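You operate a simulated robot arm through the tools that you are given. There is no shell and no other tool.

You run a simulated robot arm. Do the job below in one go: nothing can be reset, and whatever is moved stays where it is left.

Task
Put things in order on the top of the repair bench. At the end: the beaker with the black ring stands where the grey filter cartridge stood; the cream cartridge is on the black box; the grey filter cartridge from the top of the repair bench stands where the flat white cap stood; the flat white cap is on the brown small carton (marked "Clips"); whatever was shut is shut again. Leave all else as you found it, and nothing knocked over.
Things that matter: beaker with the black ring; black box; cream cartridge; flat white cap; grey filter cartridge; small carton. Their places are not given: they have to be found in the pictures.

Only the result counts: the job must be done as asked and must still hold three seconds after the hand-in. Knocking over, shifting, dropping, spilling or breaking anything else fails it. A push-on lid holds only when it is set on centred and level and pressed home; a screw cap is set on level and turned clockwise until tight.

Robot
A 6-joint arm with a two-finger parallel gripper, fixed in place. Base frame: the origin is on the floor under the middle of its stand, x ahead of it, y to its left, z up; the work surface is at about z = 0.86. Lengths are in m, angles in degrees, forces in N, time in s.
With the tool pointing down near the work surface it reaches from about 0.36 to 0.76 m from the base axis. Its first joint turns from -66.0 to 66.0 degrees. Payload 2.45 kg.
The tool frame sits at the grasp point between the pads (the TCP): z along the fingers, y along the line on which they close. The tips reach 0.024 m beyond it. Largest opening 0.068 m; finger width 0.017, thickness 0.01; the body of the gripper, 0.04 by 0.07 m, starts 0.041 m behind the TCP.
Orientation is that of the tool frame in the base frame, as [roll, pitch, yaw] about the fixed x, y, z axes, in that order (R = Rz(yaw) Ry(pitch) Rx(roll)). With the fingers straight down and closing along the base's y, the tool's x points along the base's -x, its y along +y and its z along -z.

Tools
- The arm moves only by the tool apply_moves. Its arguments are lists of equal length, an entry for each row: "delta_pos": the shift along the base's x, y, z in m, a list of three; "dr": the turn, a rotation vector about the base's x, y, z in degrees, a list of three. In form: {"delta_pos": [[x, y, z], ...], "dr": [[wx, wy, wz], ...]}. A call has 1 to 20 rows; each row is the pose to reach, as a shift and turn from the pose commanded when the call began. "gripper" is the closure, from 0 (fully open) to 1 (shut), set as the call begins (left out, the last holds). A row lasts 0.2 s, in which the tool goes at most 0.05 m and 8.6 degrees; a call with a longer step from one row to the next is refused whole, and so is a gripper value outside its range. Where a pose cannot be reached the arm comes as near as it can. A force on the tool above 40 N (or 10 N above the force at the start of the call, whichever is more), or a blocked arm, ends the call early, and 0.2 s more pass. Each finger travels about 0.108 m/s and halts on what it meets, pressing with about 44 N; the grip force reading is that of the motor and also rises with nothing between the fingers. The clock runs only during rows and for 0.2 s after the last one: add rows that repeat a pose to give the fingers time. The reply holds the time, the measured pose of the TCP, the force on the tool along the base axes, the opening and the grip force, in the units named above and with some noise, with the torque about the TCP (base axes, N m) and any sound that the robot's microphone picked up.
- Cameras (640 x 400 px; columns grow to the right, rows downward): "scene" is fixed at [0.1649, 0.4077, 1.4676]; the picture's right is [-0.79, -0.61, 0.00], its down [-0.33, 0.43, -0.84] and it looks along [0.51, -0.67, -0.54] (base axes); focal length 315 px, centre (320, 200). "wrist" rides on the gripper at [0.084, 0.011, -0.075] in the tool frame; the picture's right is [-0.13, 0.99, 0.00], its down [-0.60, -0.08, -0.79] and it looks along [-0.79, -0.10, 0.61] (tool axes); focal length 251 px, centre (320, 200).
- snapshot(camera): a new picture of that camera. The clock stands still meanwhile.
- locate(camera, pixels): for up to 12 pixels [column, row] of the newest picture of that camera ("zoom" is the newest enlarged one), the place [x, y, z] in the base frame of the surface seen there, good to about 0.003 m. The clock stands still meanwhile.
- inspect(camera, box): a new picture of the part [left, top, right, bottom] of that camera's present view, enlarged. The clock stands still meanwhile.
- close_job(): hands the job in; it is judged then, once.

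Unless the task says otherwise, let go and move clear before handing in.

The tools are called after "Request:" as name(argument=value, ...) on one line, values as JSON. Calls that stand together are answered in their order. apply_moves: Moves the arm, as the interface text tells. Its arguments: {"type":"object","properties":{"delta_pos":{"type":"array","items":{"type":"array","items":{"type":"number"}}},"dr":{"type":"array","items":{"type":"array","items":{"type":"number"}}},"gripper":{"type":"number"}},"required":["delta_pos","dr"]} The other tools are called the same way: snapshot (camera) takes a picture; locate (camera, pixels) gives the place of the surface under pixels of a picture; inspect (camera, box) takes an enlarged picture of a part of a camera's view; close_job () hands the job in.

At the start:

```text
t: 0.0
tcp_pos: [0.4856, -0.0769, 1.1205]
ee_rot: [180.0, -0.1, -179.9]
wrist_force: [0.6, 0.2, -0.1]
moment: [-0.02, 0.01, 0.02]
grip_width: 0.0681
grip_force: 0.0
```

scene: 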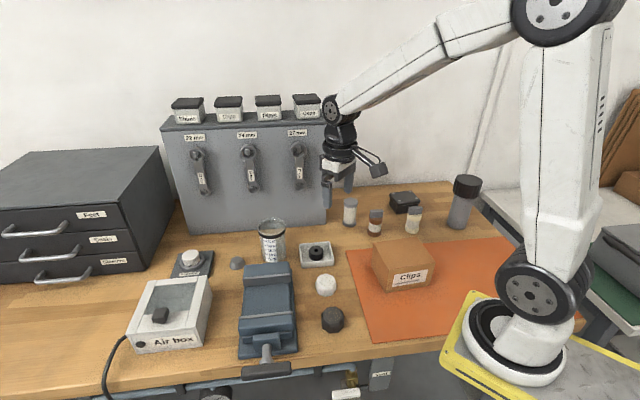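
wrist: 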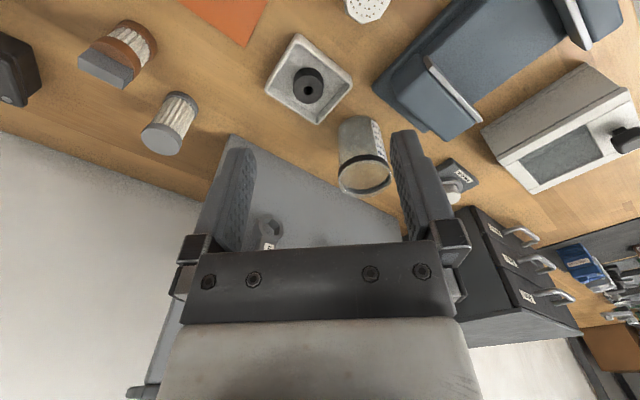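

The scene picture shows the beaker near (271,240), cartridges near (350,210), (375,222) and (414,218), a black box near (405,200), a white round thing near (325,284) and the Clips carton near (402,265). I will enlarge these areas before moving.

Request:
inspect(camera="scene", box=[320, 170, 500, 290])

Request:
inspect(camera="scene", box=[220, 200, 370, 340])

Request:
inspect(camera="wrist", box=[0, 0, 400, 200])

Request:
inspect(camera="scene", box=[100, 220, 260, 370])

```text
3.33 times, centred on (410, 230) of scene
```

zoom: 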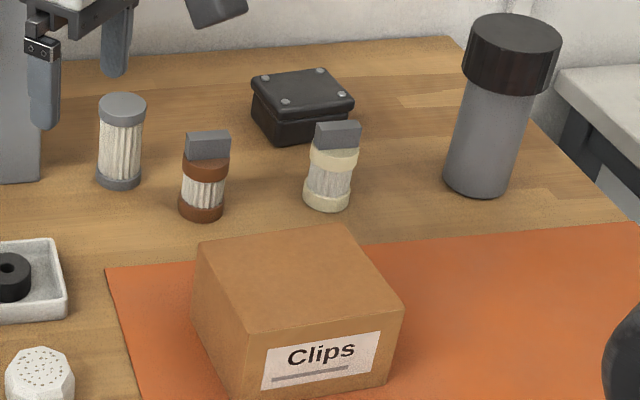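

```text
2.86 times, centred on (295, 270) of scene
```

zoom: 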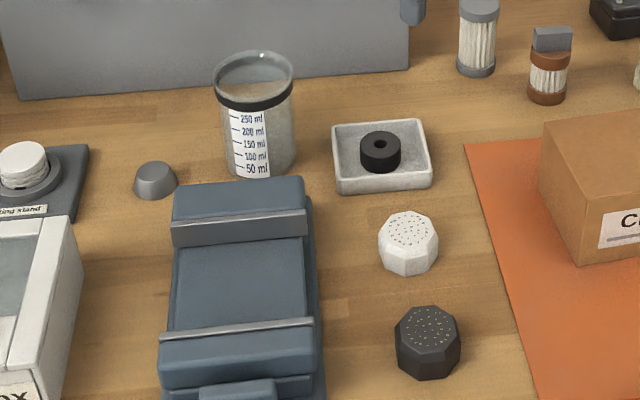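

```text
1.60 times, centred on (200, 100) of wrist
```

zoom: 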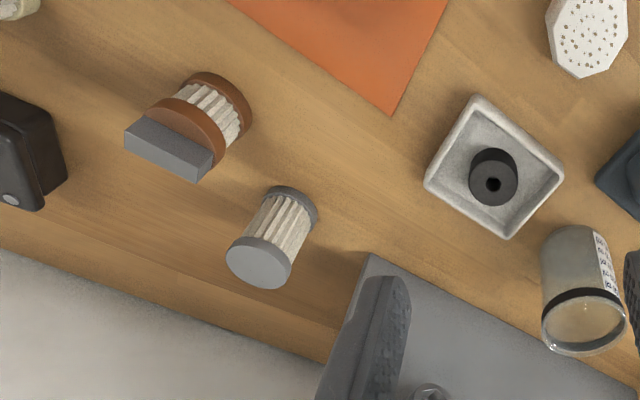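

```text
2.67 times, centred on (180, 295) of scene
```

zoom: 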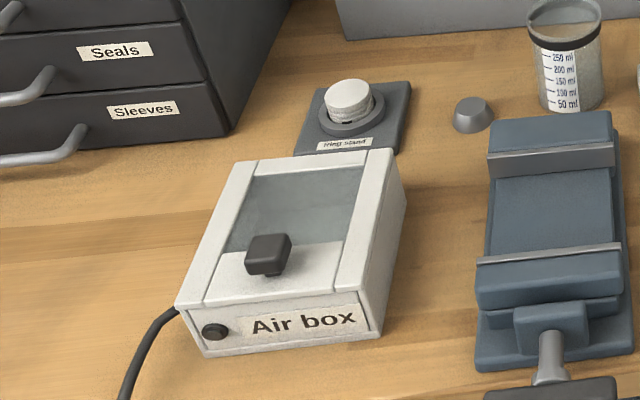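

I can see two white candidates for the cap: a ribbed disc on the ring stand at about (191,257) and a perforated octagonal piece at (325,284). I will look closer at both and at the Air box before deciding.

Request:
inspect(camera="scene", box=[165, 240, 225, 285])

Request:
inspect(camera="scene", box=[300, 265, 350, 340])

Request:
inspect(camera="scene", box=[120, 265, 220, 360])

Request:
inspect(camera="scene", box=[160, 80, 340, 200])

Request:
inspect(camera="wrist", box=[340, 0, 640, 200])

Request:
inspect(camera="scene", box=[180, 350, 420, 400])

```text
8.89 times, centred on (195, 262) of scene
```

zoom: 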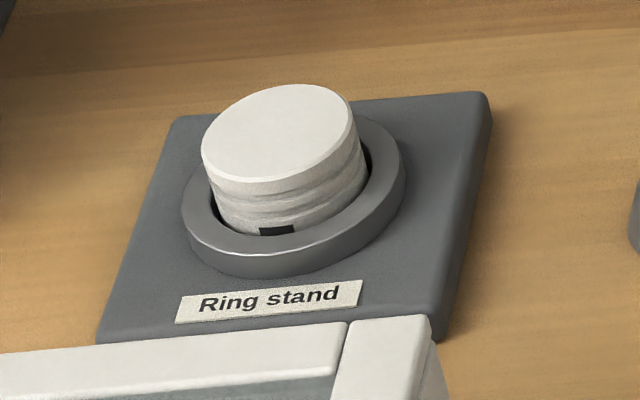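

```text
5.33 times, centred on (325, 302) of scene
```

zoom: 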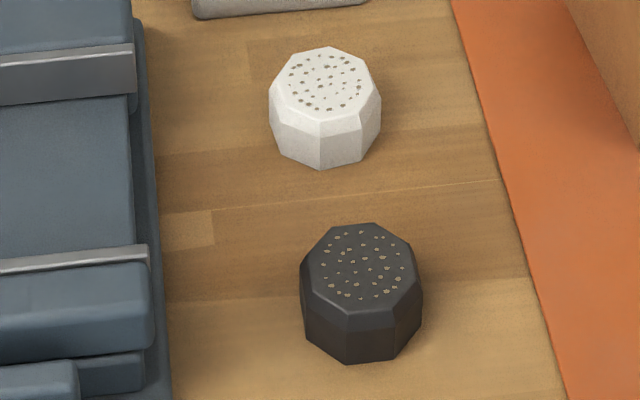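

```text
4.21 times, centred on (170, 312) of scene
```

zoom: 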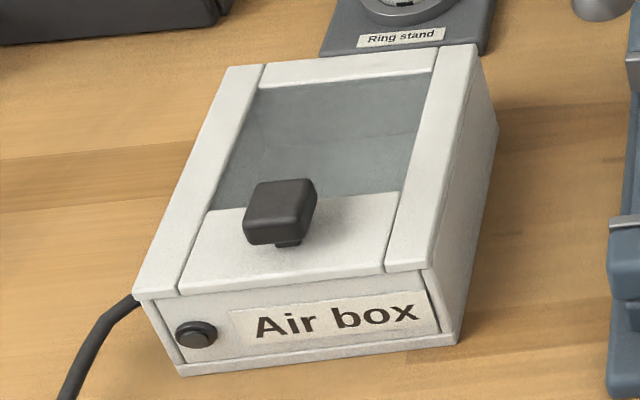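

```text
3.33 times, centred on (250, 140) of scene
```

zoom: 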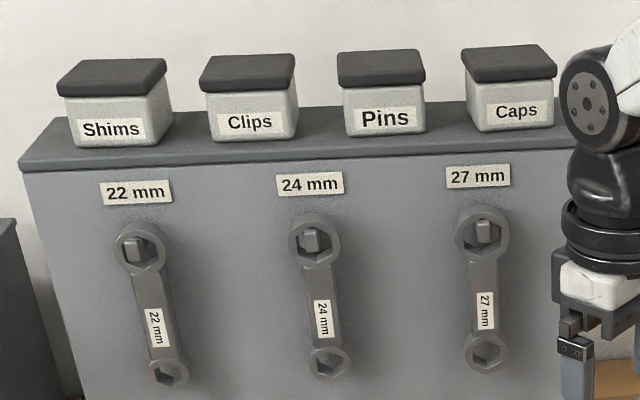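

```text
2.00 times, centred on (490, 100) of wrist
```

zoom: 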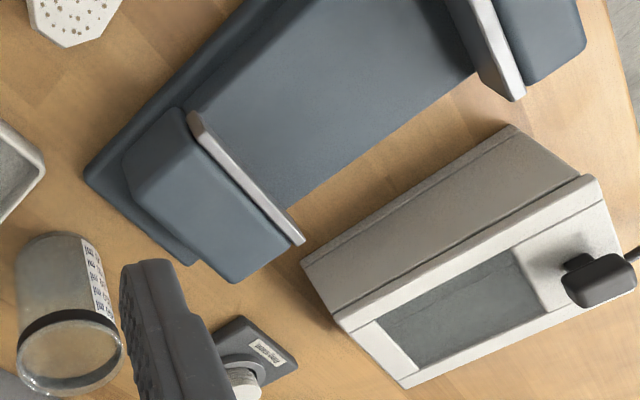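

```text
2.67 times, centred on (300, 375) of scene
```

zoom: 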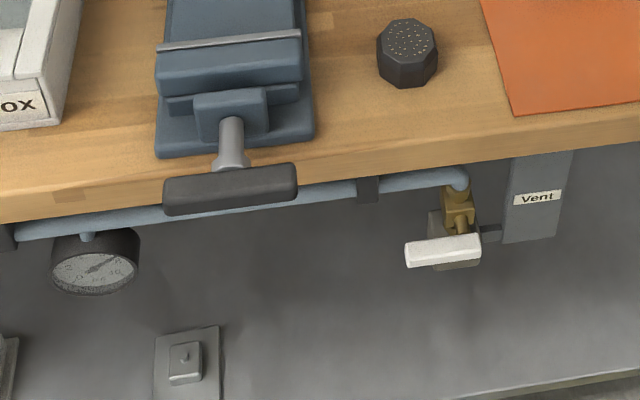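

Neither white piece is clearly the flat cap yet, so I'll get 3D positions for all candidates from the scene picture.

Request:
snapshot(camera="scene")

Request:
locate(camera="scene", pixels=[[350, 201], [350, 222], [414, 209], [413, 228], [404, 195], [271, 226], [325, 278], [332, 315], [192, 253], [402, 250], [317, 247], [375, 212]])

Request:
locate(camera="scene", pixels=[[166, 285], [160, 315], [237, 262], [465, 185], [270, 258], [190, 285], [200, 110], [330, 200], [190, 230], [326, 296], [300, 265], [350, 255]])

```text
taken
```

scene: 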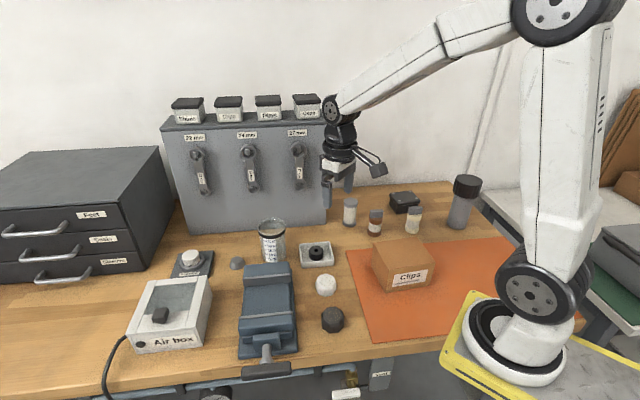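

```text
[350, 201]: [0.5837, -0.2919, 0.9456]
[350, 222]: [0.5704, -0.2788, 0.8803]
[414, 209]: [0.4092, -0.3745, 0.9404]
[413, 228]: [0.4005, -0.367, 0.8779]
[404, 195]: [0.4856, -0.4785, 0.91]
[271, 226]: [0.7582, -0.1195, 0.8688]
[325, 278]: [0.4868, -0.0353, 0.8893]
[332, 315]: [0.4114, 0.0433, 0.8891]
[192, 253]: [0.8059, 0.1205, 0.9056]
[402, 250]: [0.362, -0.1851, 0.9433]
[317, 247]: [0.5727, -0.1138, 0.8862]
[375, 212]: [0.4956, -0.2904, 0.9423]
```

```text
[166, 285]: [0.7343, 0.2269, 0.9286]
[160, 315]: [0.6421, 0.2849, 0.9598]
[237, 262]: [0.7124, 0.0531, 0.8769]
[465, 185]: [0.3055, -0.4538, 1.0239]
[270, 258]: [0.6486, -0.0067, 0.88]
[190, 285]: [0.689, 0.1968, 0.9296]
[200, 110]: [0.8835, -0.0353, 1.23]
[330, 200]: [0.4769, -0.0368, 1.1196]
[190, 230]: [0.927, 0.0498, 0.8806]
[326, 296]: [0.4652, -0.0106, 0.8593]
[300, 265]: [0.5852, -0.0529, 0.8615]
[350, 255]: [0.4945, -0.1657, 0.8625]
```

The ring-stand piece sits at about (0.806, 0.12), which looks beyond reach, while the octagonal white piece at (0.487, -0.035) is within it. I'll draw the arm back for a better wrist view of the middle of the bench.

Request:
apply_moves(delta_pos=[[-0.04, 0.0, 0.02], [-0.08, 0.0, 0.04], [-0.08, 0.03, 0.04], [-0.08, 0.05, 0.04]], dr=[[0, 0, 0], [0, 0, 0], [0, 0, 0], [0, 0, 0]], gripper=0)

Request:
snapshot(camera="wrist")

Request:
snapshot(camera="scene")

```text
t: 1.0
tcp_pos: [0.4053, -0.0253, 1.1588]
ee_rot: [-179.9, 0.1, 179.9]
wrist_force: [-0.2, 0.2, -0.2]
moment: [-0.01, 0.01, 0.0]
grip_width: 0.0679
grip_force: 0.0
```

```text
taken
```

wrist: 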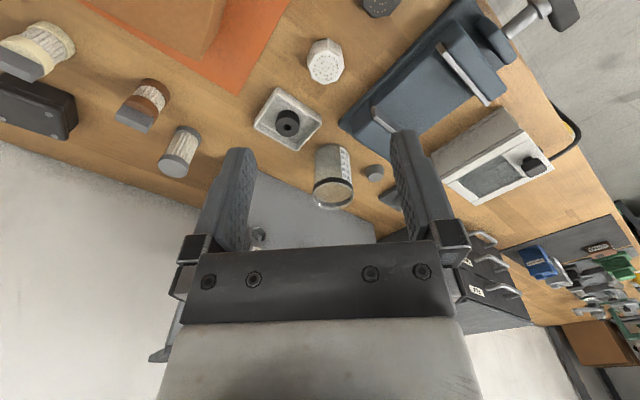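

```text
taken
```

scene: 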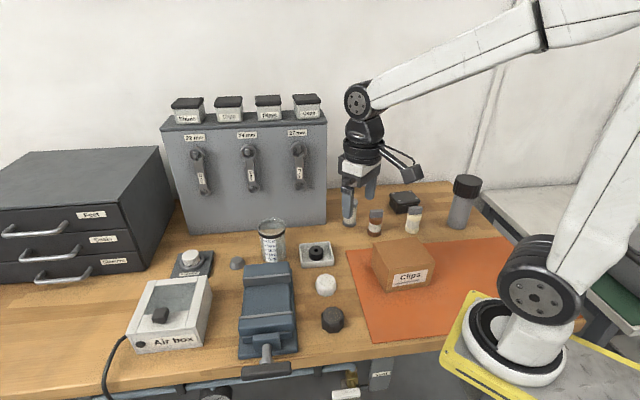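

The wrist view now shows the octagonal white piece at (325,60) and the Air box at (495,165). I will enlarge both, along with the stand.

Request:
inspect(camera="wrist", box=[270, 20, 390, 100])

Request:
inspect(camera="wrist", box=[420, 100, 580, 210])

Request:
inspect(camera="wrist", box=[240, 70, 400, 220])

Request:
inspect(camera="wrist", box=[500, 200, 640, 350])

```text
5.00 times, centred on (330, 60) of wrist
```

zoom: 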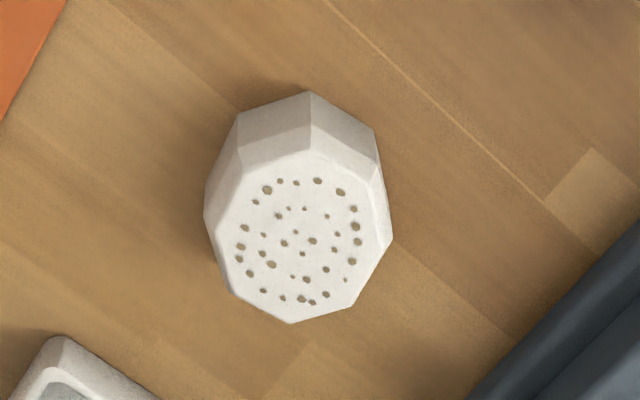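

```text
3.64 times, centred on (500, 155) of wrist
```

zoom: 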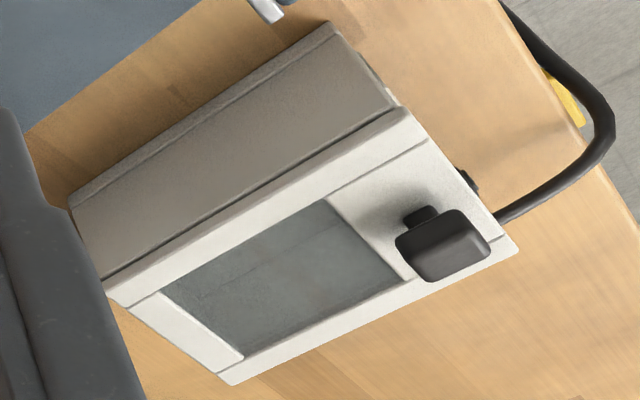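

```text
2.67 times, centred on (320, 145) of wrist
```

zoom: 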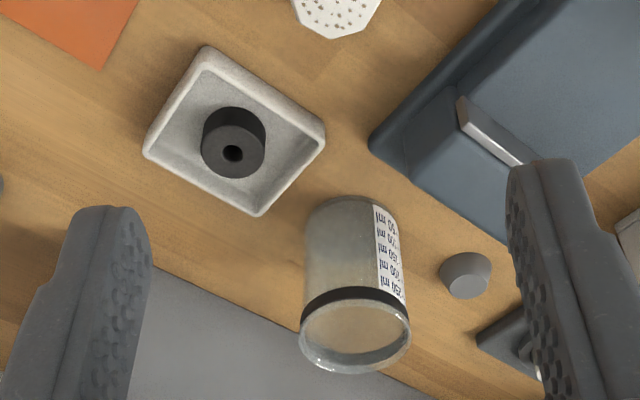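

```text
2.67 times, centred on (570, 275) of wrist
```

zoom: 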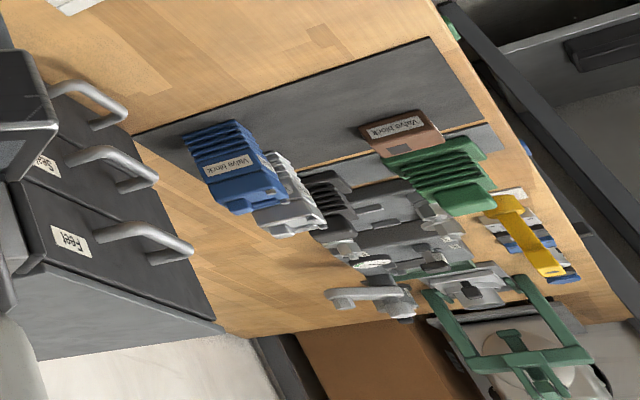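

The Air box window shows nothing inside, and there are more things on the far left of the bench. I'll turn the arm left to look at those and at the ring stand before settling which piece is the flat white cap.

Request:
apply_moves(delta_pos=[[0, 0.035, 0.005], [0, 0.07, 0.01], [0, 0.105, 0.02], [0, 0.14, 0.03], [0, 0.175, 0.04], [0, 0.2, 0.04], [0, 0.2, 0.04]], dr=[[0, 0, 6], [0, 0, 12], [0, 0, 18], [0, 0, 24], [0, 0, 30], [0, 0, 36], [0, 0, 36]])

Request:
snapshot(camera="wrist")

Request:
snapshot(camera="scene")

```text
t: 2.6
tcp_pos: [0.4072, 0.1748, 1.1995]
ee_rot: [-180.0, 0.1, -144.0]
wrist_force: [1.5, -0.3, 0.4]
moment: [0.0, -0.02, -0.02]
grip_width: 0.0682
grip_force: 0.0
```

```text
taken
```

wrist: 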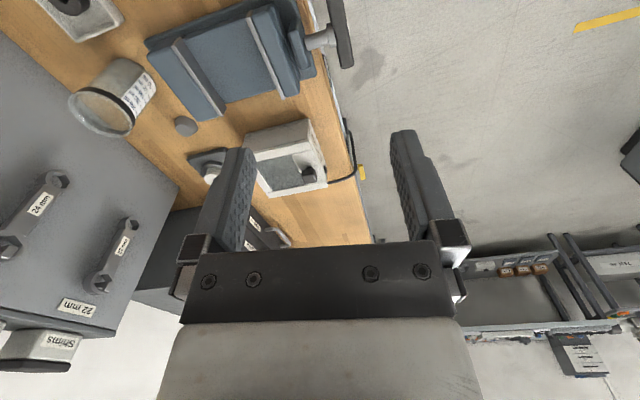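

```text
taken
```

scene: 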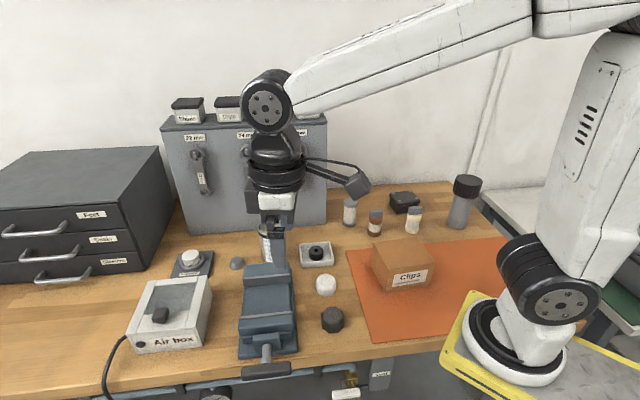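

The left view shows only other equipment, and the ring stand is hidden behind a finger near (208,165). I will turn back and bring the camera over the middle so the ring stand shows between the fingers.

Request:
apply_moves(delta_pos=[[0.035, -0.005, -0.015], [0.07, -0.01, -0.03], [0.105, -0.015, -0.045], [0.14, -0.02, -0.06], [0.17, -0.025, -0.08], [0.195, -0.03, -0.1], [0.195, -0.03, -0.1]], dr=[[0, 0, -6], [0, 0, -12], [0, 0, -18], [0, 0, -24], [0, 0, -30], [0, 0, -36], [0, 0, -36]])

Request:
snapshot(camera="wrist")

```text
t: 4.2
tcp_pos: [0.6029, 0.1461, 1.1006]
ee_rot: [180.0, 0.2, 179.8]
wrist_force: [-0.4, 0.4, -0.3]
moment: [-0.02, -0.01, -0.01]
grip_width: 0.0681
grip_force: 0.0
```

```text
taken
```

wrist: 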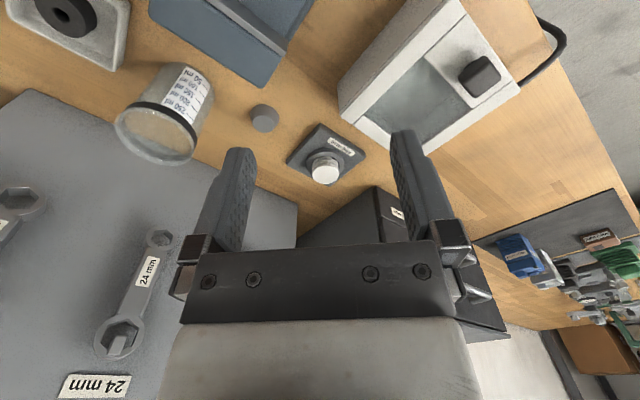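

Request:
inspect(camera="wrist", box=[280, 110, 380, 190])

Request:
inspect(camera="wrist", box=[330, 20, 530, 150])

Request:
locate(camera="wrist", pixels=[[326, 172], [306, 164], [365, 154], [320, 126], [350, 148], [264, 118], [155, 140], [420, 90], [480, 70], [545, 260]])

```text
5.00 times, centred on (330, 150) of wrist
```

zoom: 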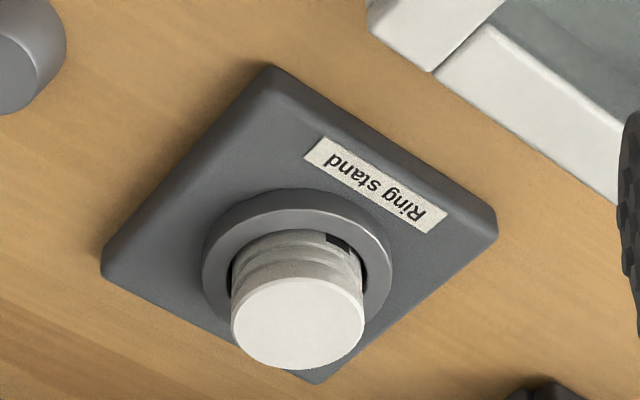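

```text
3.08 times, centred on (430, 85) of wrist
```

zoom: 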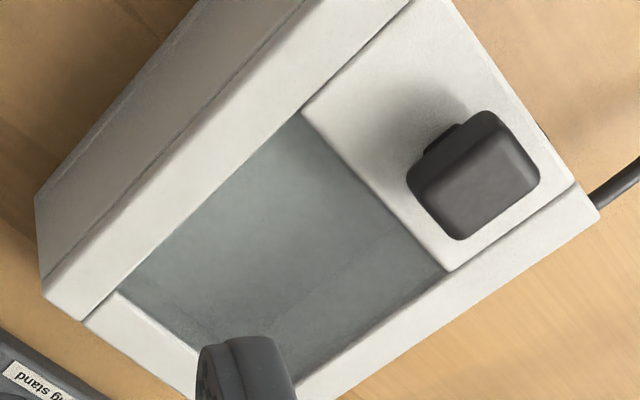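

```text
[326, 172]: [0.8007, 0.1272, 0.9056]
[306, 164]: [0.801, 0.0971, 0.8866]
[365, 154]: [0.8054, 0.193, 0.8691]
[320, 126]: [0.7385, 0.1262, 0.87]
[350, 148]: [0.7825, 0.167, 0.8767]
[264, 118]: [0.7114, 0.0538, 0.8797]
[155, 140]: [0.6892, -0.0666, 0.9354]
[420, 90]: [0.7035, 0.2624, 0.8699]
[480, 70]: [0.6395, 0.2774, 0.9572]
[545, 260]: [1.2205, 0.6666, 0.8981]
```

The ring-stand piece at (326,172) is a ribbed plug set in a holder at about (0.80, 0.127), r≈0.81, beyond the stated reach. I'll move closer to see its detail and learn whether the arm can get there at all.

Request:
apply_moves(delta_pos=[[0.04, -0.005, -0.01], [0.08, -0.01, -0.02], [0.12, -0.015, -0.03], [0.16, -0.02, -0.04], [0.19, -0.02, -0.05], [0.19, -0.02, -0.05]], dr=[[0, 0, 0], [0, 0, 0], [0, 0, 0], [0, 0, 0], [0, 0, 0], [0, 0, 0]])

Request:
snapshot(camera="wrist")

Request:
inspect(camera="wrist", box=[240, 0, 420, 130])

```text
t: 5.6
tcp_pos: [0.7582, 0.1196, 1.0502]
ee_rot: [-180.0, -0.1, -179.9]
wrist_force: [-0.7, -0.9, 0.9]
moment: [0.0, -0.04, 0.02]
grip_width: 0.068
grip_force: 0.2
out of reach, approached as far as the arm can: row 4, 5, 6
```

```text
taken
```

wrist: 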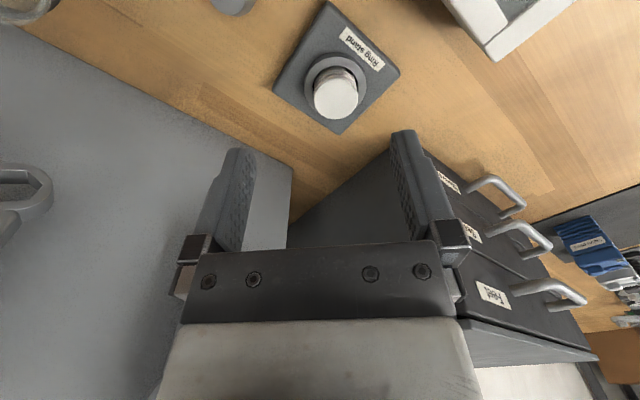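

```text
3.08 times, centred on (330, 65) of wrist
```

zoom: 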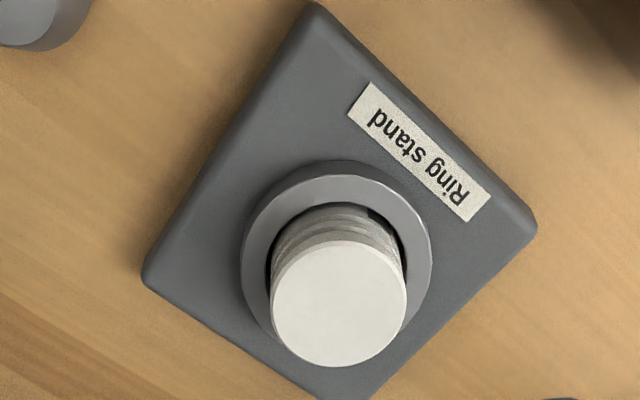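

The arm stops at x≈0.758 here, so the ring-stand plug is out of reach and the octagonal white piece is the likely flat white cap. Before relying on that, I'll turn the camera around to see the hidden half of the Air box interior.

Request:
apply_moves(delta_pos=[[-0.03, 0.02, 0.02], [-0.06, 0.04, 0.04], [-0.09, 0.06, 0.06], [-0.09, 0.07, 0.06], [-0.09, 0.07, 0.06], [-0.09, 0.07, 0.06], [-0.09, 0.07, 0.06], [-0.09, 0.07, 0.06], [-0.09, 0.07, 0.06], [-0.09, 0.07, 0.06], [-0.09, 0.07, 0.06], [-0.09, 0.07, 0.06], [-0.09, 0.07, 0.06], [-0.09, 0.07, 0.06], [-0.09, 0.07, 0.06], [-0.09, 0.07, 0.06], [-0.09, 0.07, 0.06], [-0.09, 0.07, 0.06], [-0.09, 0.07, 0.06], [-0.09, 0.07, 0.06]], dr=[[0, 0, 8], [0, 0, 16], [0, 0, 24], [0, 0, 32], [0, 0, 40], [0, 0, 48], [0, 0, 56], [0, 0, 64], [0, 0, 72], [0, 0, 80], [0, 0, 88], [0, 0, 96], [0, 0, 104], [0, 0, 112], [0, 0, 120], [0, 0, 128], [0, 0, 136], [0, 0, 144], [0, 0, 152], [0, 0, 160]])

Request:
snapshot(camera="wrist")

Request:
snapshot(camera="scene")

```text
t: 9.8
tcp_pos: [0.6807, 0.1868, 1.2213]
ee_rot: [176.9, 4.1, -20.0]
wrist_force: [0.4, -0.4, -0.3]
moment: [0.02, -0.02, 0.01]
grip_width: 0.0681
grip_force: 0.0
out of reach, approached as far as the arm can: row 1, 2, 3, 4, 5, 6, 7, 8, 9, 10, 11, 12, 13, 14, 15, 16, 17, 18, 19, 20
```

```text
taken
```

wrist: 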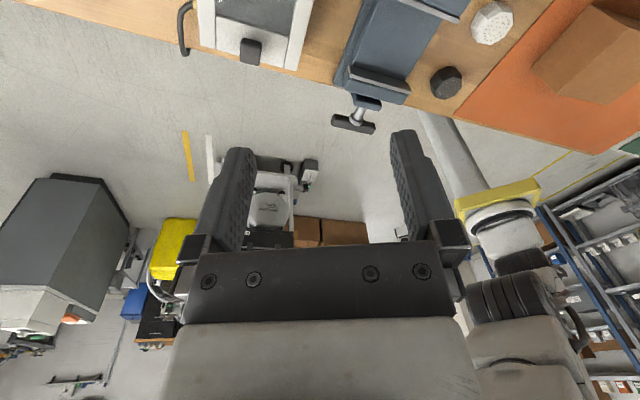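

```text
taken
```

scene: 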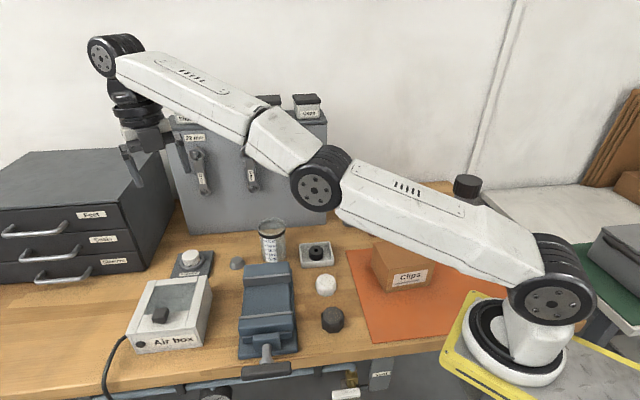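

The Air box is at the top of this wrist view around (255,15). I will enlarge it.

Request:
inspect(camera="wrist", box=[180, 0, 330, 80])

```text
4.27 times, centred on (255, 40) of wrist
```

zoom: 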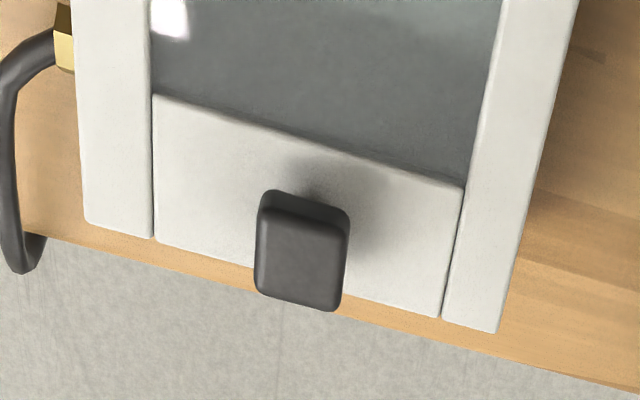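

A white patch shows in the corner of the window at wrist pixel (220,3). I'll locate it and tilt the view to see more of the inside.

Request:
locate(camera="wrist", pixels=[[220, 2], [221, 6], [240, 8], [260, 20], [225, 4], [280, 10], [250, 48], [490, 20]])

Request:
apply_moves(delta_pos=[[0.0, 0.0, 0.0], [0.0, 0.0, 0.0], [0.0, 0.0, 0.0]], dr=[[0, -7, 0], [0, -14, 0], [0, -21, 0]])

Request:
snapshot(camera="wrist")

```text
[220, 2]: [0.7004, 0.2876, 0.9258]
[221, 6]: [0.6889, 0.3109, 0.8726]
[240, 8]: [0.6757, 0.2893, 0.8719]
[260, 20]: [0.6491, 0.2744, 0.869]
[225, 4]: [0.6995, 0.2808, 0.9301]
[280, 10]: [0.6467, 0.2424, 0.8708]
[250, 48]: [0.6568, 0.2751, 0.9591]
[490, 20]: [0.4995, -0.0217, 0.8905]
```

```text
t: 10.6
tcp_pos: [0.6804, 0.1898, 1.22]
ee_rot: [-175.8, -15.7, -20.8]
wrist_force: [-1.2, 0.6, -0.1]
moment: [0.0, 0.01, 0.0]
grip_width: 0.0681
grip_force: 0.1
```

```text
taken
```

wrist: 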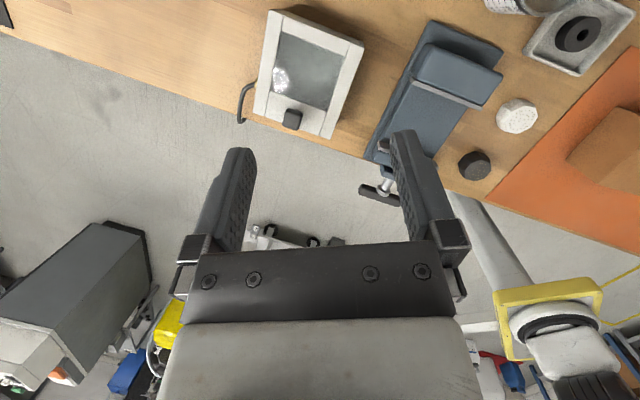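

Request:
inspect(camera="wrist", box=[240, 5, 370, 140])

Request:
inspect(camera="wrist", box=[255, 50, 315, 110])

Request:
locate(camera="wrist", pixels=[[282, 72], [283, 82], [277, 85], [310, 70], [300, 95], [292, 118]])

```text
2.96 times, centred on (305, 72) of wrist
```

zoom: 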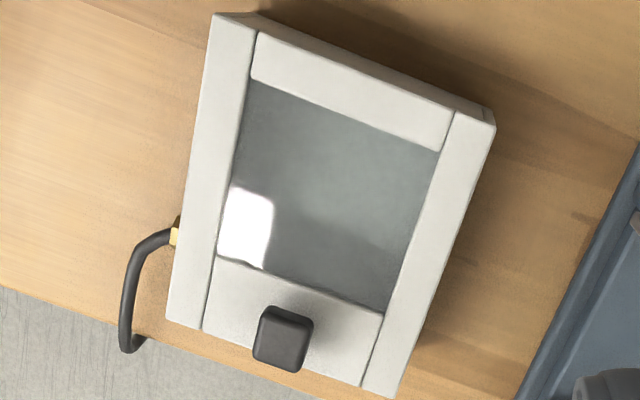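

```text
6.67 times, centred on (285, 80) of wrist
```

zoom: 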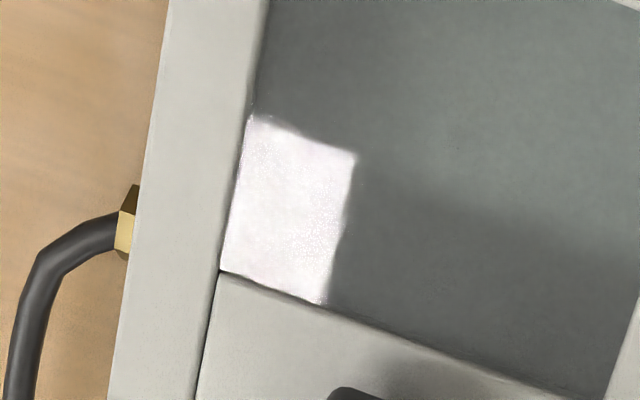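

```text
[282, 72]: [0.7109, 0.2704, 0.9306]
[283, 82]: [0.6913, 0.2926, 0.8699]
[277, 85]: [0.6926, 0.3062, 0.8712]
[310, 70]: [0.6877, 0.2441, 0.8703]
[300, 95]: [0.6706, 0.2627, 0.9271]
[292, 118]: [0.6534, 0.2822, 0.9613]
```

The white patch is only a rectangular light reflection on the glass, so the Air box is empty and the octagonal white piece is the flat white cap. I'll undo the tilt, then turn the tool back to its normal heading.

Request:
apply_moves(delta_pos=[[-0.02, -0.02, 0.0], [-0.04, -0.04, 0.0], [-0.06, -0.06, 0.0]], dr=[[0, 7, 0], [0, 14, 0], [0, 21, 0]])

Request:
apply_moves(delta_pos=[[-0.01, -0.01, 0.0], [-0.02, -0.02, 0.0], [-0.03, -0.03, 0.0], [-0.04, -0.04, 0.0], [-0.05, -0.05, 0.0], [-0.06, -0.06, 0.0], [-0.07, -0.07, 0.0], [-0.08, -0.08, 0.0], [-0.09, -0.09, 0.0], [-0.1, -0.1, 0.0], [-0.11, -0.11, 0.0], [-0.12, -0.12, 0.0], [-0.13, -0.13, 0.0], [-0.14, -0.14, 0.0], [-0.15, -0.15, 0.0], [-0.16, -0.16, 0.0], [-0.17, -0.17, 0.0], [-0.18, -0.18, 0.0], [-0.18, -0.18, 0.0], [-0.18, -0.18, 0.0]], dr=[[0, 0, -8], [0, 0, -16], [0, 0, -24], [0, 0, -32], [0, 0, -40], [0, 0, -48], [0, 0, -56], [0, 0, -64], [0, 0, -72], [0, 0, -80], [0, 0, -88], [0, 0, -96], [0, 0, -104], [0, 0, -112], [0, 0, -120], [0, 0, -128], [0, 0, -136], [0, 0, -144], [0, 0, -152], [0, 0, -160]])

Request:
snapshot(camera="scene")

Request:
snapshot(camera="wrist")

```text
t: 11.4
tcp_pos: [0.6179, 0.133, 1.2183]
ee_rot: [176.8, 4.0, -20.2]
wrist_force: [-0.5, -0.1, -0.3]
moment: [-0.03, 0.02, 0.01]
grip_width: 0.068
grip_force: 0.1
```

```text
t: 15.6
tcp_pos: [0.4384, -0.049, 1.2183]
ee_rot: [176.8, 4.0, 179.7]
wrist_force: [0.5, 0.4, -0.4]
moment: [0.01, -0.01, -0.01]
grip_width: 0.0682
grip_force: 0.0
```

```text
taken
```

scene: 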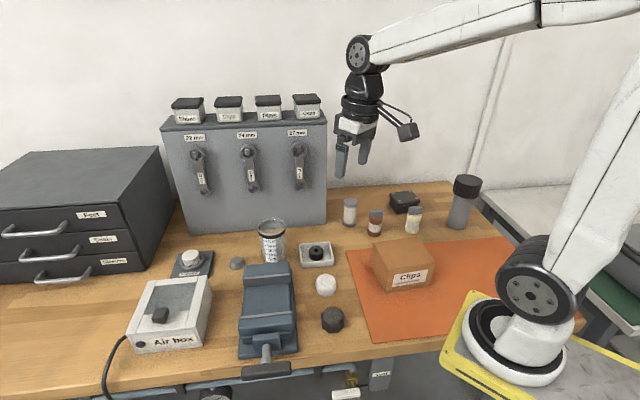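

```text
taken
```

wrist: 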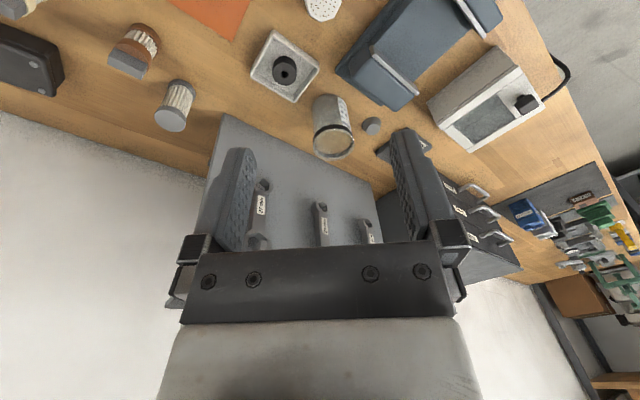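

The turn back left a small tilt (roll 176.8, pitch 4.0), so I'll correct it. Then I'll measure the cap, carton and other targets from enlarged views.

Request:
apply_moves(delta_pos=[[0.0, 0.0, 0.0], [0.0, 0.0, -0.02], [0.0, 0.0, -0.04]], dr=[[-3.2, 4.0, 0.3], [-3.2, 4.0, 0.3], [-3.2, 4.0, 0.3]])

Request:
inspect(camera="scene", box=[300, 265, 350, 340])

Request:
locate(camera="zoom", pixels=[[325, 85], [326, 50], [278, 82], [315, 118], [375, 100], [360, 62], [322, 165], [280, 150], [362, 152], [360, 265], [288, 60], [362, 112]])

```text
t: 16.4
tcp_pos: [0.4382, -0.0481, 1.1787]
ee_rot: [-180.0, 0.0, -179.7]
wrist_force: [-0.8, -0.3, -0.3]
moment: [-0.01, 0.03, -0.02]
grip_width: 0.068
grip_force: 0.0
```

```text
5.33 times, centred on (325, 302) of scene
```

zoom: 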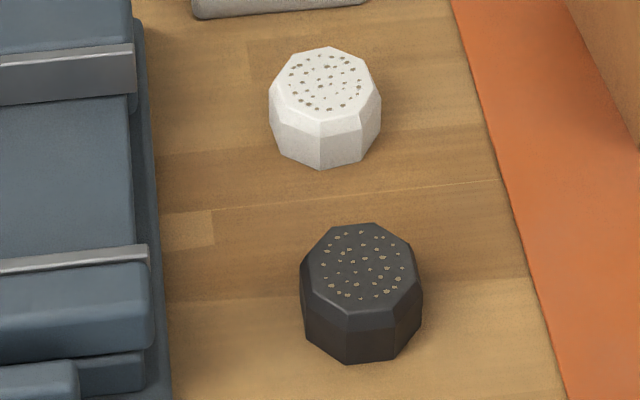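

```text
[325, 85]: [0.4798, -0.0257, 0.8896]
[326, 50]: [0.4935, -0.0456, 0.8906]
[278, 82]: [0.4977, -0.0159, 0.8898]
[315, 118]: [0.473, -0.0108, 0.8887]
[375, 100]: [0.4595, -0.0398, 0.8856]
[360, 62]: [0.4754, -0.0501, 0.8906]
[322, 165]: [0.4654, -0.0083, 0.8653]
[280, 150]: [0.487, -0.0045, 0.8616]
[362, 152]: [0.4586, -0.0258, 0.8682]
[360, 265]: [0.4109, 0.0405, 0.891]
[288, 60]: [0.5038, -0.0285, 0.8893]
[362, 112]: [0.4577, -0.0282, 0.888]
```

The cap's top centre reads about (0.480, -0.027, 0.890). I'll lower the camera for a close wrist view of the cap to get its facet direction.

Request:
apply_moves(delta_pos=[[0.0, 0.01, -0.04], [-0.005, 0.02, -0.08], [-0.008, 0.02, -0.12], [-0.008, 0.02, -0.16], [-0.008, 0.02, -0.17], [-0.008, 0.02, -0.17]], dr=[[0, 0, 0], [0, 0, -0.3], [0, 0, -0.3], [0, 0, -0.3], [0, 0, -0.3], [0, 0, -0.3]])

Request:
snapshot(camera="wrist")

```text
t: 17.8
tcp_pos: [0.4298, -0.0289, 1.0056]
ee_rot: [-180.0, 0.1, 180.0]
wrist_force: [0.5, -0.1, 0.6]
moment: [0.01, -0.01, -0.01]
grip_width: 0.068
grip_force: 0.1
```

```text
taken
```

wrist: 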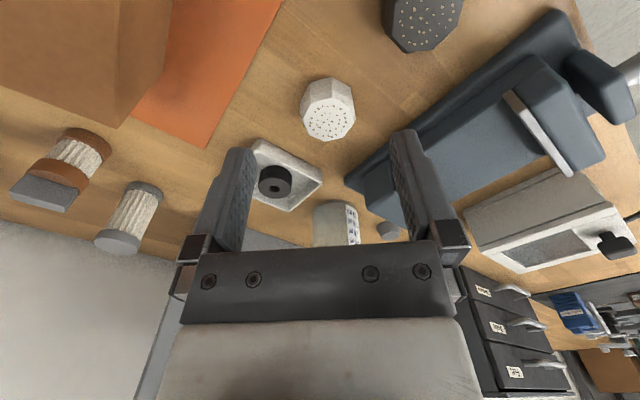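

Request:
inspect(camera="wrist", box=[285, 65, 375, 150])

Request:
locate(camera="wrist", pixels=[[330, 118], [305, 116], [354, 124], [333, 138], [348, 103], [312, 104], [316, 137], [355, 100], [272, 182], [115, 240], [270, 165], [130, 195]])

```text
4.71 times, centred on (330, 108) of wrist
```

zoom: 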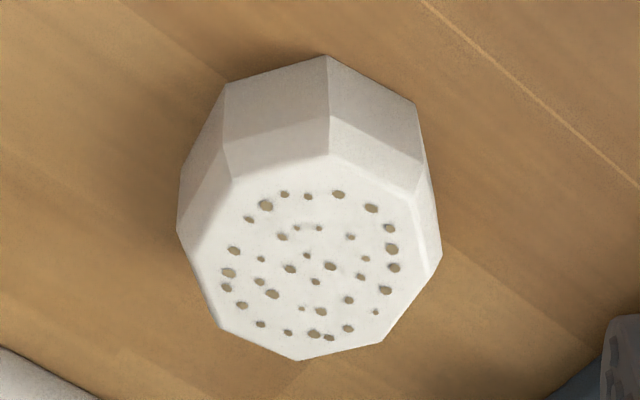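

```text
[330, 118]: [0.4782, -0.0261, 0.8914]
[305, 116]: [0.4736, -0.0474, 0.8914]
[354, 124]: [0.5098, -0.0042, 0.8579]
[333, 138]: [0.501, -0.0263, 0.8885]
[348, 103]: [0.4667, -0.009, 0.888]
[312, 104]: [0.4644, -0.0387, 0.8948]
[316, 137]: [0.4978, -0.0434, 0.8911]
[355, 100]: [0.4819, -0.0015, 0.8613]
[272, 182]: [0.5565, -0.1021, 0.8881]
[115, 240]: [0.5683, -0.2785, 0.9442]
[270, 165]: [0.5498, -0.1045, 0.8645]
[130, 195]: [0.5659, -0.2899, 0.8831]
```

The enlarged wrist view shows the eight corners of the cap's top face, so I'll locate them for the exact centre and facet angle.

Request:
locate(camera="zoom", pixels=[[185, 232], [236, 184], [325, 164], [408, 195], [434, 252], [382, 334], [298, 354], [226, 326], [310, 260], [328, 60], [228, 88], [412, 106]])

```text
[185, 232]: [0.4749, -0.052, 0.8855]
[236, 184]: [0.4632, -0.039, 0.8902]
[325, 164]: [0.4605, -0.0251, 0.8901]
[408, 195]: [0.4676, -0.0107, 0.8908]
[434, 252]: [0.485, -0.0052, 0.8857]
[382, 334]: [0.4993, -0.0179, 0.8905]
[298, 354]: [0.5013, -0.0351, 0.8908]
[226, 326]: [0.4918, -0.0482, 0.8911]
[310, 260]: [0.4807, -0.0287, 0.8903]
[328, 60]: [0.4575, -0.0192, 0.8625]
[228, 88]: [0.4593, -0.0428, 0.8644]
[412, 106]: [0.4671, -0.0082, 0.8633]
```

The eight corners average to centre (0.4805, -0.0285) with flats about 11.5 degrees off my closing line. Now I'll measure the carton and the black box the same way.

Request:
inspect(camera="scene", box=[360, 225, 450, 300])

Request:
locate(camera="zoom", pixels=[[95, 130], [352, 72], [535, 262], [210, 338], [290, 200], [220, 150], [430, 240], [180, 250], [400, 110], [330, 260]])

Request:
inspect(camera="scene", box=[380, 180, 440, 240])

Request:
locate(camera="zoom", pixels=[[120, 90], [290, 45], [430, 150], [240, 185], [250, 110], [200, 120], [340, 130], [350, 282], [350, 240], [400, 400], [300, 440], [330, 300]])

```text
5.33 times, centred on (405, 262) of scene
```

zoom: 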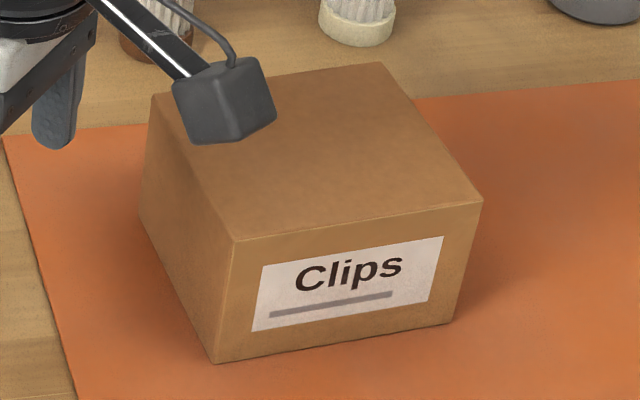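

```text
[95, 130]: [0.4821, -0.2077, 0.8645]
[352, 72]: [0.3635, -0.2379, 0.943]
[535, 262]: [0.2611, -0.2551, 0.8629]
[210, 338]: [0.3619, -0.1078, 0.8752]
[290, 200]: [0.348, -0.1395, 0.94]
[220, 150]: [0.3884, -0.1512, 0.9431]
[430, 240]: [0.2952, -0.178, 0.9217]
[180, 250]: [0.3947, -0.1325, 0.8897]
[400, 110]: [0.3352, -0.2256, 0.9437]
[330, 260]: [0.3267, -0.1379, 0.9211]
```

```text
6.67 times, centred on (410, 210) of scene
```

zoom: 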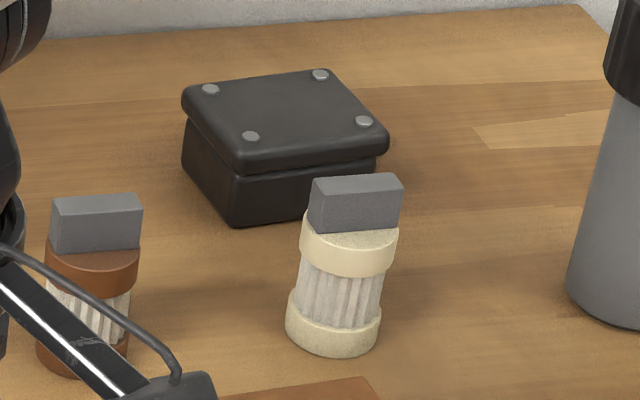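

```text
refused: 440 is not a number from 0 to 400
```

The carton's top corners are near (152,93), (380,62), (482,200), (235,240) in its zoom, and the black box and cream cartridge are clear in the last one. I'll locate the box and cartridge points, then the carton corners again.

Request:
locate(camera="zoom", pixels=[[195, 95], [322, 76], [378, 140], [242, 158], [285, 115], [232, 218], [355, 185], [320, 182], [398, 180], [390, 222], [312, 225], [350, 245]])

Request:
locate(camera="zoom", pixels=[[335, 342], [335, 325], [310, 268], [390, 268], [350, 268], [288, 330], [378, 340], [340, 300], [211, 90], [320, 75], [364, 121], [251, 136]])

Request:
inspect(camera="scene", box=[360, 225, 450, 300])

Request:
locate(camera="zoom", pixels=[[158, 97], [378, 67], [472, 198], [236, 234], [320, 150], [215, 358], [450, 318], [145, 215]])

```text
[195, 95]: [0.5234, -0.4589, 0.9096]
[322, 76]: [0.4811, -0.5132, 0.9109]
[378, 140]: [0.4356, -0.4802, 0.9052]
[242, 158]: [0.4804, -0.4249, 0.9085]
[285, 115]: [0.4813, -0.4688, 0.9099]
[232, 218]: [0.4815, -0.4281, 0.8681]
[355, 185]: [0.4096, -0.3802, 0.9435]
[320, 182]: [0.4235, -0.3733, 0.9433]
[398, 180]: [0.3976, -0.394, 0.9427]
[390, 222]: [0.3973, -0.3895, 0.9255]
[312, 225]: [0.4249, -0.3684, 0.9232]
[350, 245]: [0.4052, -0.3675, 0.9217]
```

```text
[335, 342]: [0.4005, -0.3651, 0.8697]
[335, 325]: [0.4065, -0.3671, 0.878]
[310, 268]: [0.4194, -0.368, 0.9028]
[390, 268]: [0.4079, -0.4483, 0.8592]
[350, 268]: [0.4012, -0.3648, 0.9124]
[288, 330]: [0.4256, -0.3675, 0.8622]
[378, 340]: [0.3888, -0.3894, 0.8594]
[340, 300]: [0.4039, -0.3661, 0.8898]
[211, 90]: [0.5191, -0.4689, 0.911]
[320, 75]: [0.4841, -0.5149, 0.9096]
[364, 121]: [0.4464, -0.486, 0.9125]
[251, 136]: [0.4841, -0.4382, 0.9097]
```

```text
5.33 times, centred on (405, 262) of scene
```

zoom: 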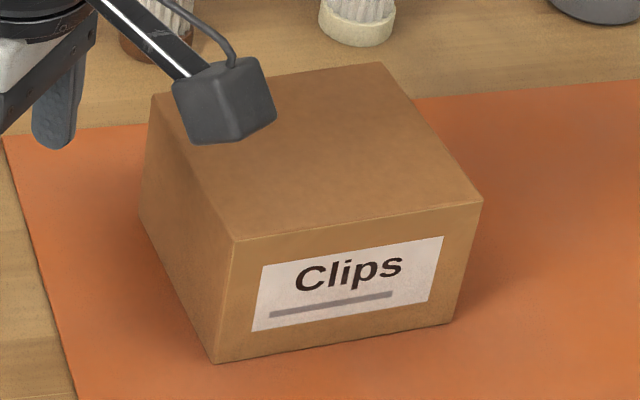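

```text
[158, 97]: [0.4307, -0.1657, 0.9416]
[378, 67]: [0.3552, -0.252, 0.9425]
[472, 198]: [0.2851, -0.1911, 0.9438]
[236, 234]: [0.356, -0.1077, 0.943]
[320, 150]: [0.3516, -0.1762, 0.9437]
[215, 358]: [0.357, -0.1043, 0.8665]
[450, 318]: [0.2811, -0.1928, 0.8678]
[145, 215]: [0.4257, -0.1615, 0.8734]
```

Carton top centre comes out at (0.356, -0.179, 0.943), the black box centre at (0.483, -0.477, 0.910) and the cream cartridge near (0.407, -0.386). I'll move over the cap, turn 11.5 degrees to match its flats and go down around it.

Request:
apply_moves(delta_pos=[[0.025, 0.0, 0.0], [0.0507, 0.0004, 0.0], [0.0507, 0.0004, -0.03], [0.0507, 0.0004, -0.06], [0.0507, 0.0004, -0.06]], dr=[[0, 0, 6], [0, 0, 11.5], [0, 0, 11.5], [0, 0, 11.5], [0, 0, 11.5]], gripper=0)

Request:
snapshot(camera="wrist")

Request:
inspect(camera="scene", box=[270, 220, 390, 320])

```text
t: 19.0
tcp_pos: [0.4794, -0.0271, 0.9466]
ee_rot: [180.0, 0.1, -168.5]
wrist_force: [0.2, -0.7, 0.2]
moment: [-0.03, -0.02, 0.03]
grip_width: 0.0682
grip_force: 0.1
```

```text
taken
```

wrist: 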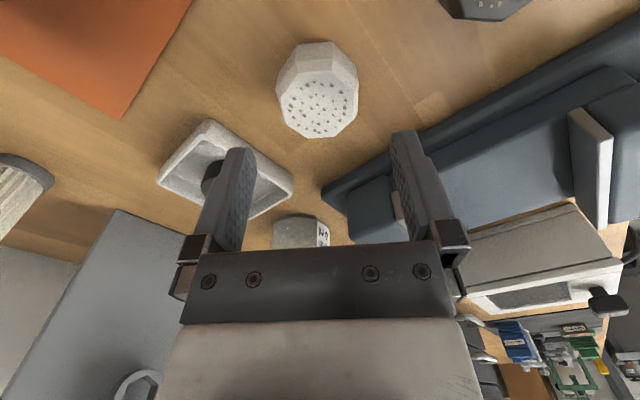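

```text
4.00 times, centred on (330, 270) of scene
```

zoom: 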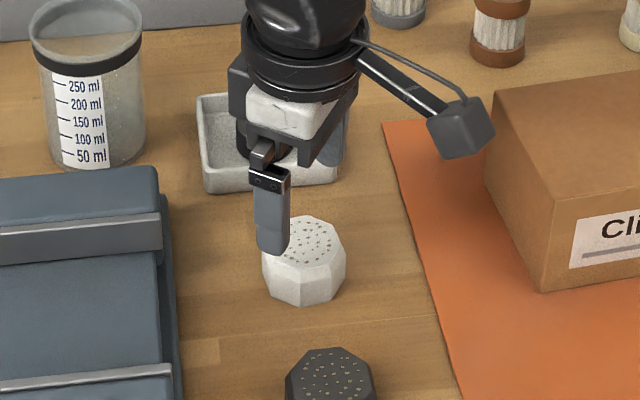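

The fingers straddle the cap, with its centre near column 317 between the fingertips. I'll lower the tool to about z = 0.889 with a small centring shift.

Request:
apply_moves(delta_pos=[[0.001, -0.001, -0.02], [0.001, -0.001, -0.04], [0.001, -0.001, -0.05], [0.001, -0.001, -0.057], [0.001, -0.001, -0.057]], dr=[[0, 0, 0], [0, 0, 0], [0, 0, 0], [0, 0, 0], [0, 0, 0]])

Request:
inspect(camera="scene", box=[290, 240, 370, 310])

```text
t: 20.2
tcp_pos: [0.4817, -0.0283, 0.8897]
ee_rot: [180.0, 0.1, -168.4]
wrist_force: [-0.5, -0.2, 0.5]
moment: [0.01, 0.0, 0.0]
grip_width: 0.0679
grip_force: 0.0
```

```text
5.71 times, centred on (330, 275) of scene
```

zoom: 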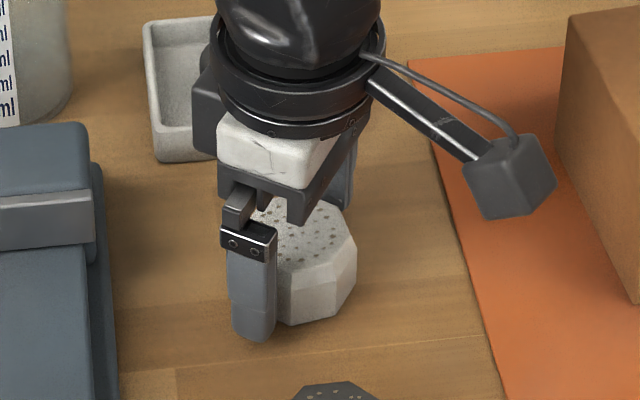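

The tool is at z = 0.8897 with the cap between the fingers and clear of the bench. I'll close on it and hold for a few rows.

Request:
apply_moves(delta_pos=[[0, 0, 0], [0, 0, 0], [0, 0, 0], [0, 0, 0]], dr=[[0, 0, 0], [0, 0, 0], [0, 0, 0], [0, 0, 0]], gripper=1)

```text
t: 21.2
tcp_pos: [0.4811, -0.0292, 0.8912]
ee_rot: [179.9, 0.0, -168.5]
wrist_force: [1.2, 0.6, 0.4]
moment: [-0.02, -0.03, -0.01]
grip_width: 0.0472
grip_force: 44.4
```

The grip reads 44 N at 0.047 m, so the cap is held. I'll lift it to about z = 1.02 and carry it over the carton centre.

Request:
apply_moves(delta_pos=[[0, 0, 0.02], [0, 0, 0.05], [0, 0, 0.09], [0, 0, 0.13], [-0.02, -0.024, 0.13], [-0.045, -0.054, 0.13], [-0.07, -0.084, 0.13], [-0.095, -0.114, 0.13], [-0.115, -0.138, 0.13], [-0.125, -0.15, 0.13], [-0.125, -0.15, 0.13]], dr=[[0, 0, 0], [0, 0, 0], [0, 0, 0], [0, 0, 0], [0, 0, 0], [0, 0, 0], [0, 0, 0], [0, 0, 0], [0, 0, 0], [0, 0, 0], [0, 0, 0]])

Request:
inspect(camera="scene", box=[320, 180, 480, 300])

```text
t: 23.6
tcp_pos: [0.3566, -0.1797, 1.0221]
ee_rot: [179.9, 0.1, -168.4]
wrist_force: [-0.1, -0.3, -0.5]
moment: [0.0, 0.01, 0.0]
grip_width: 0.0472
grip_force: 43.9
```

```text
3.33 times, centred on (400, 240) of scene
```

zoom: 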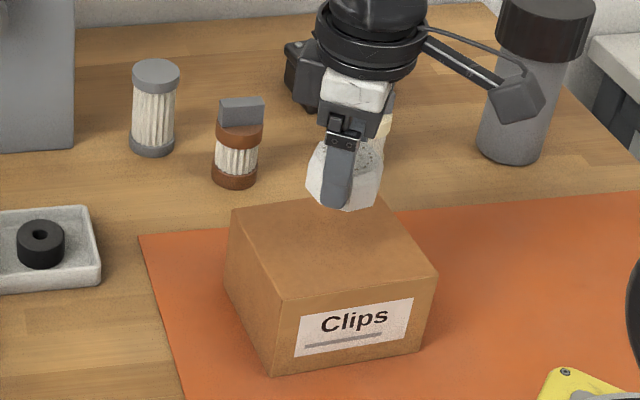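

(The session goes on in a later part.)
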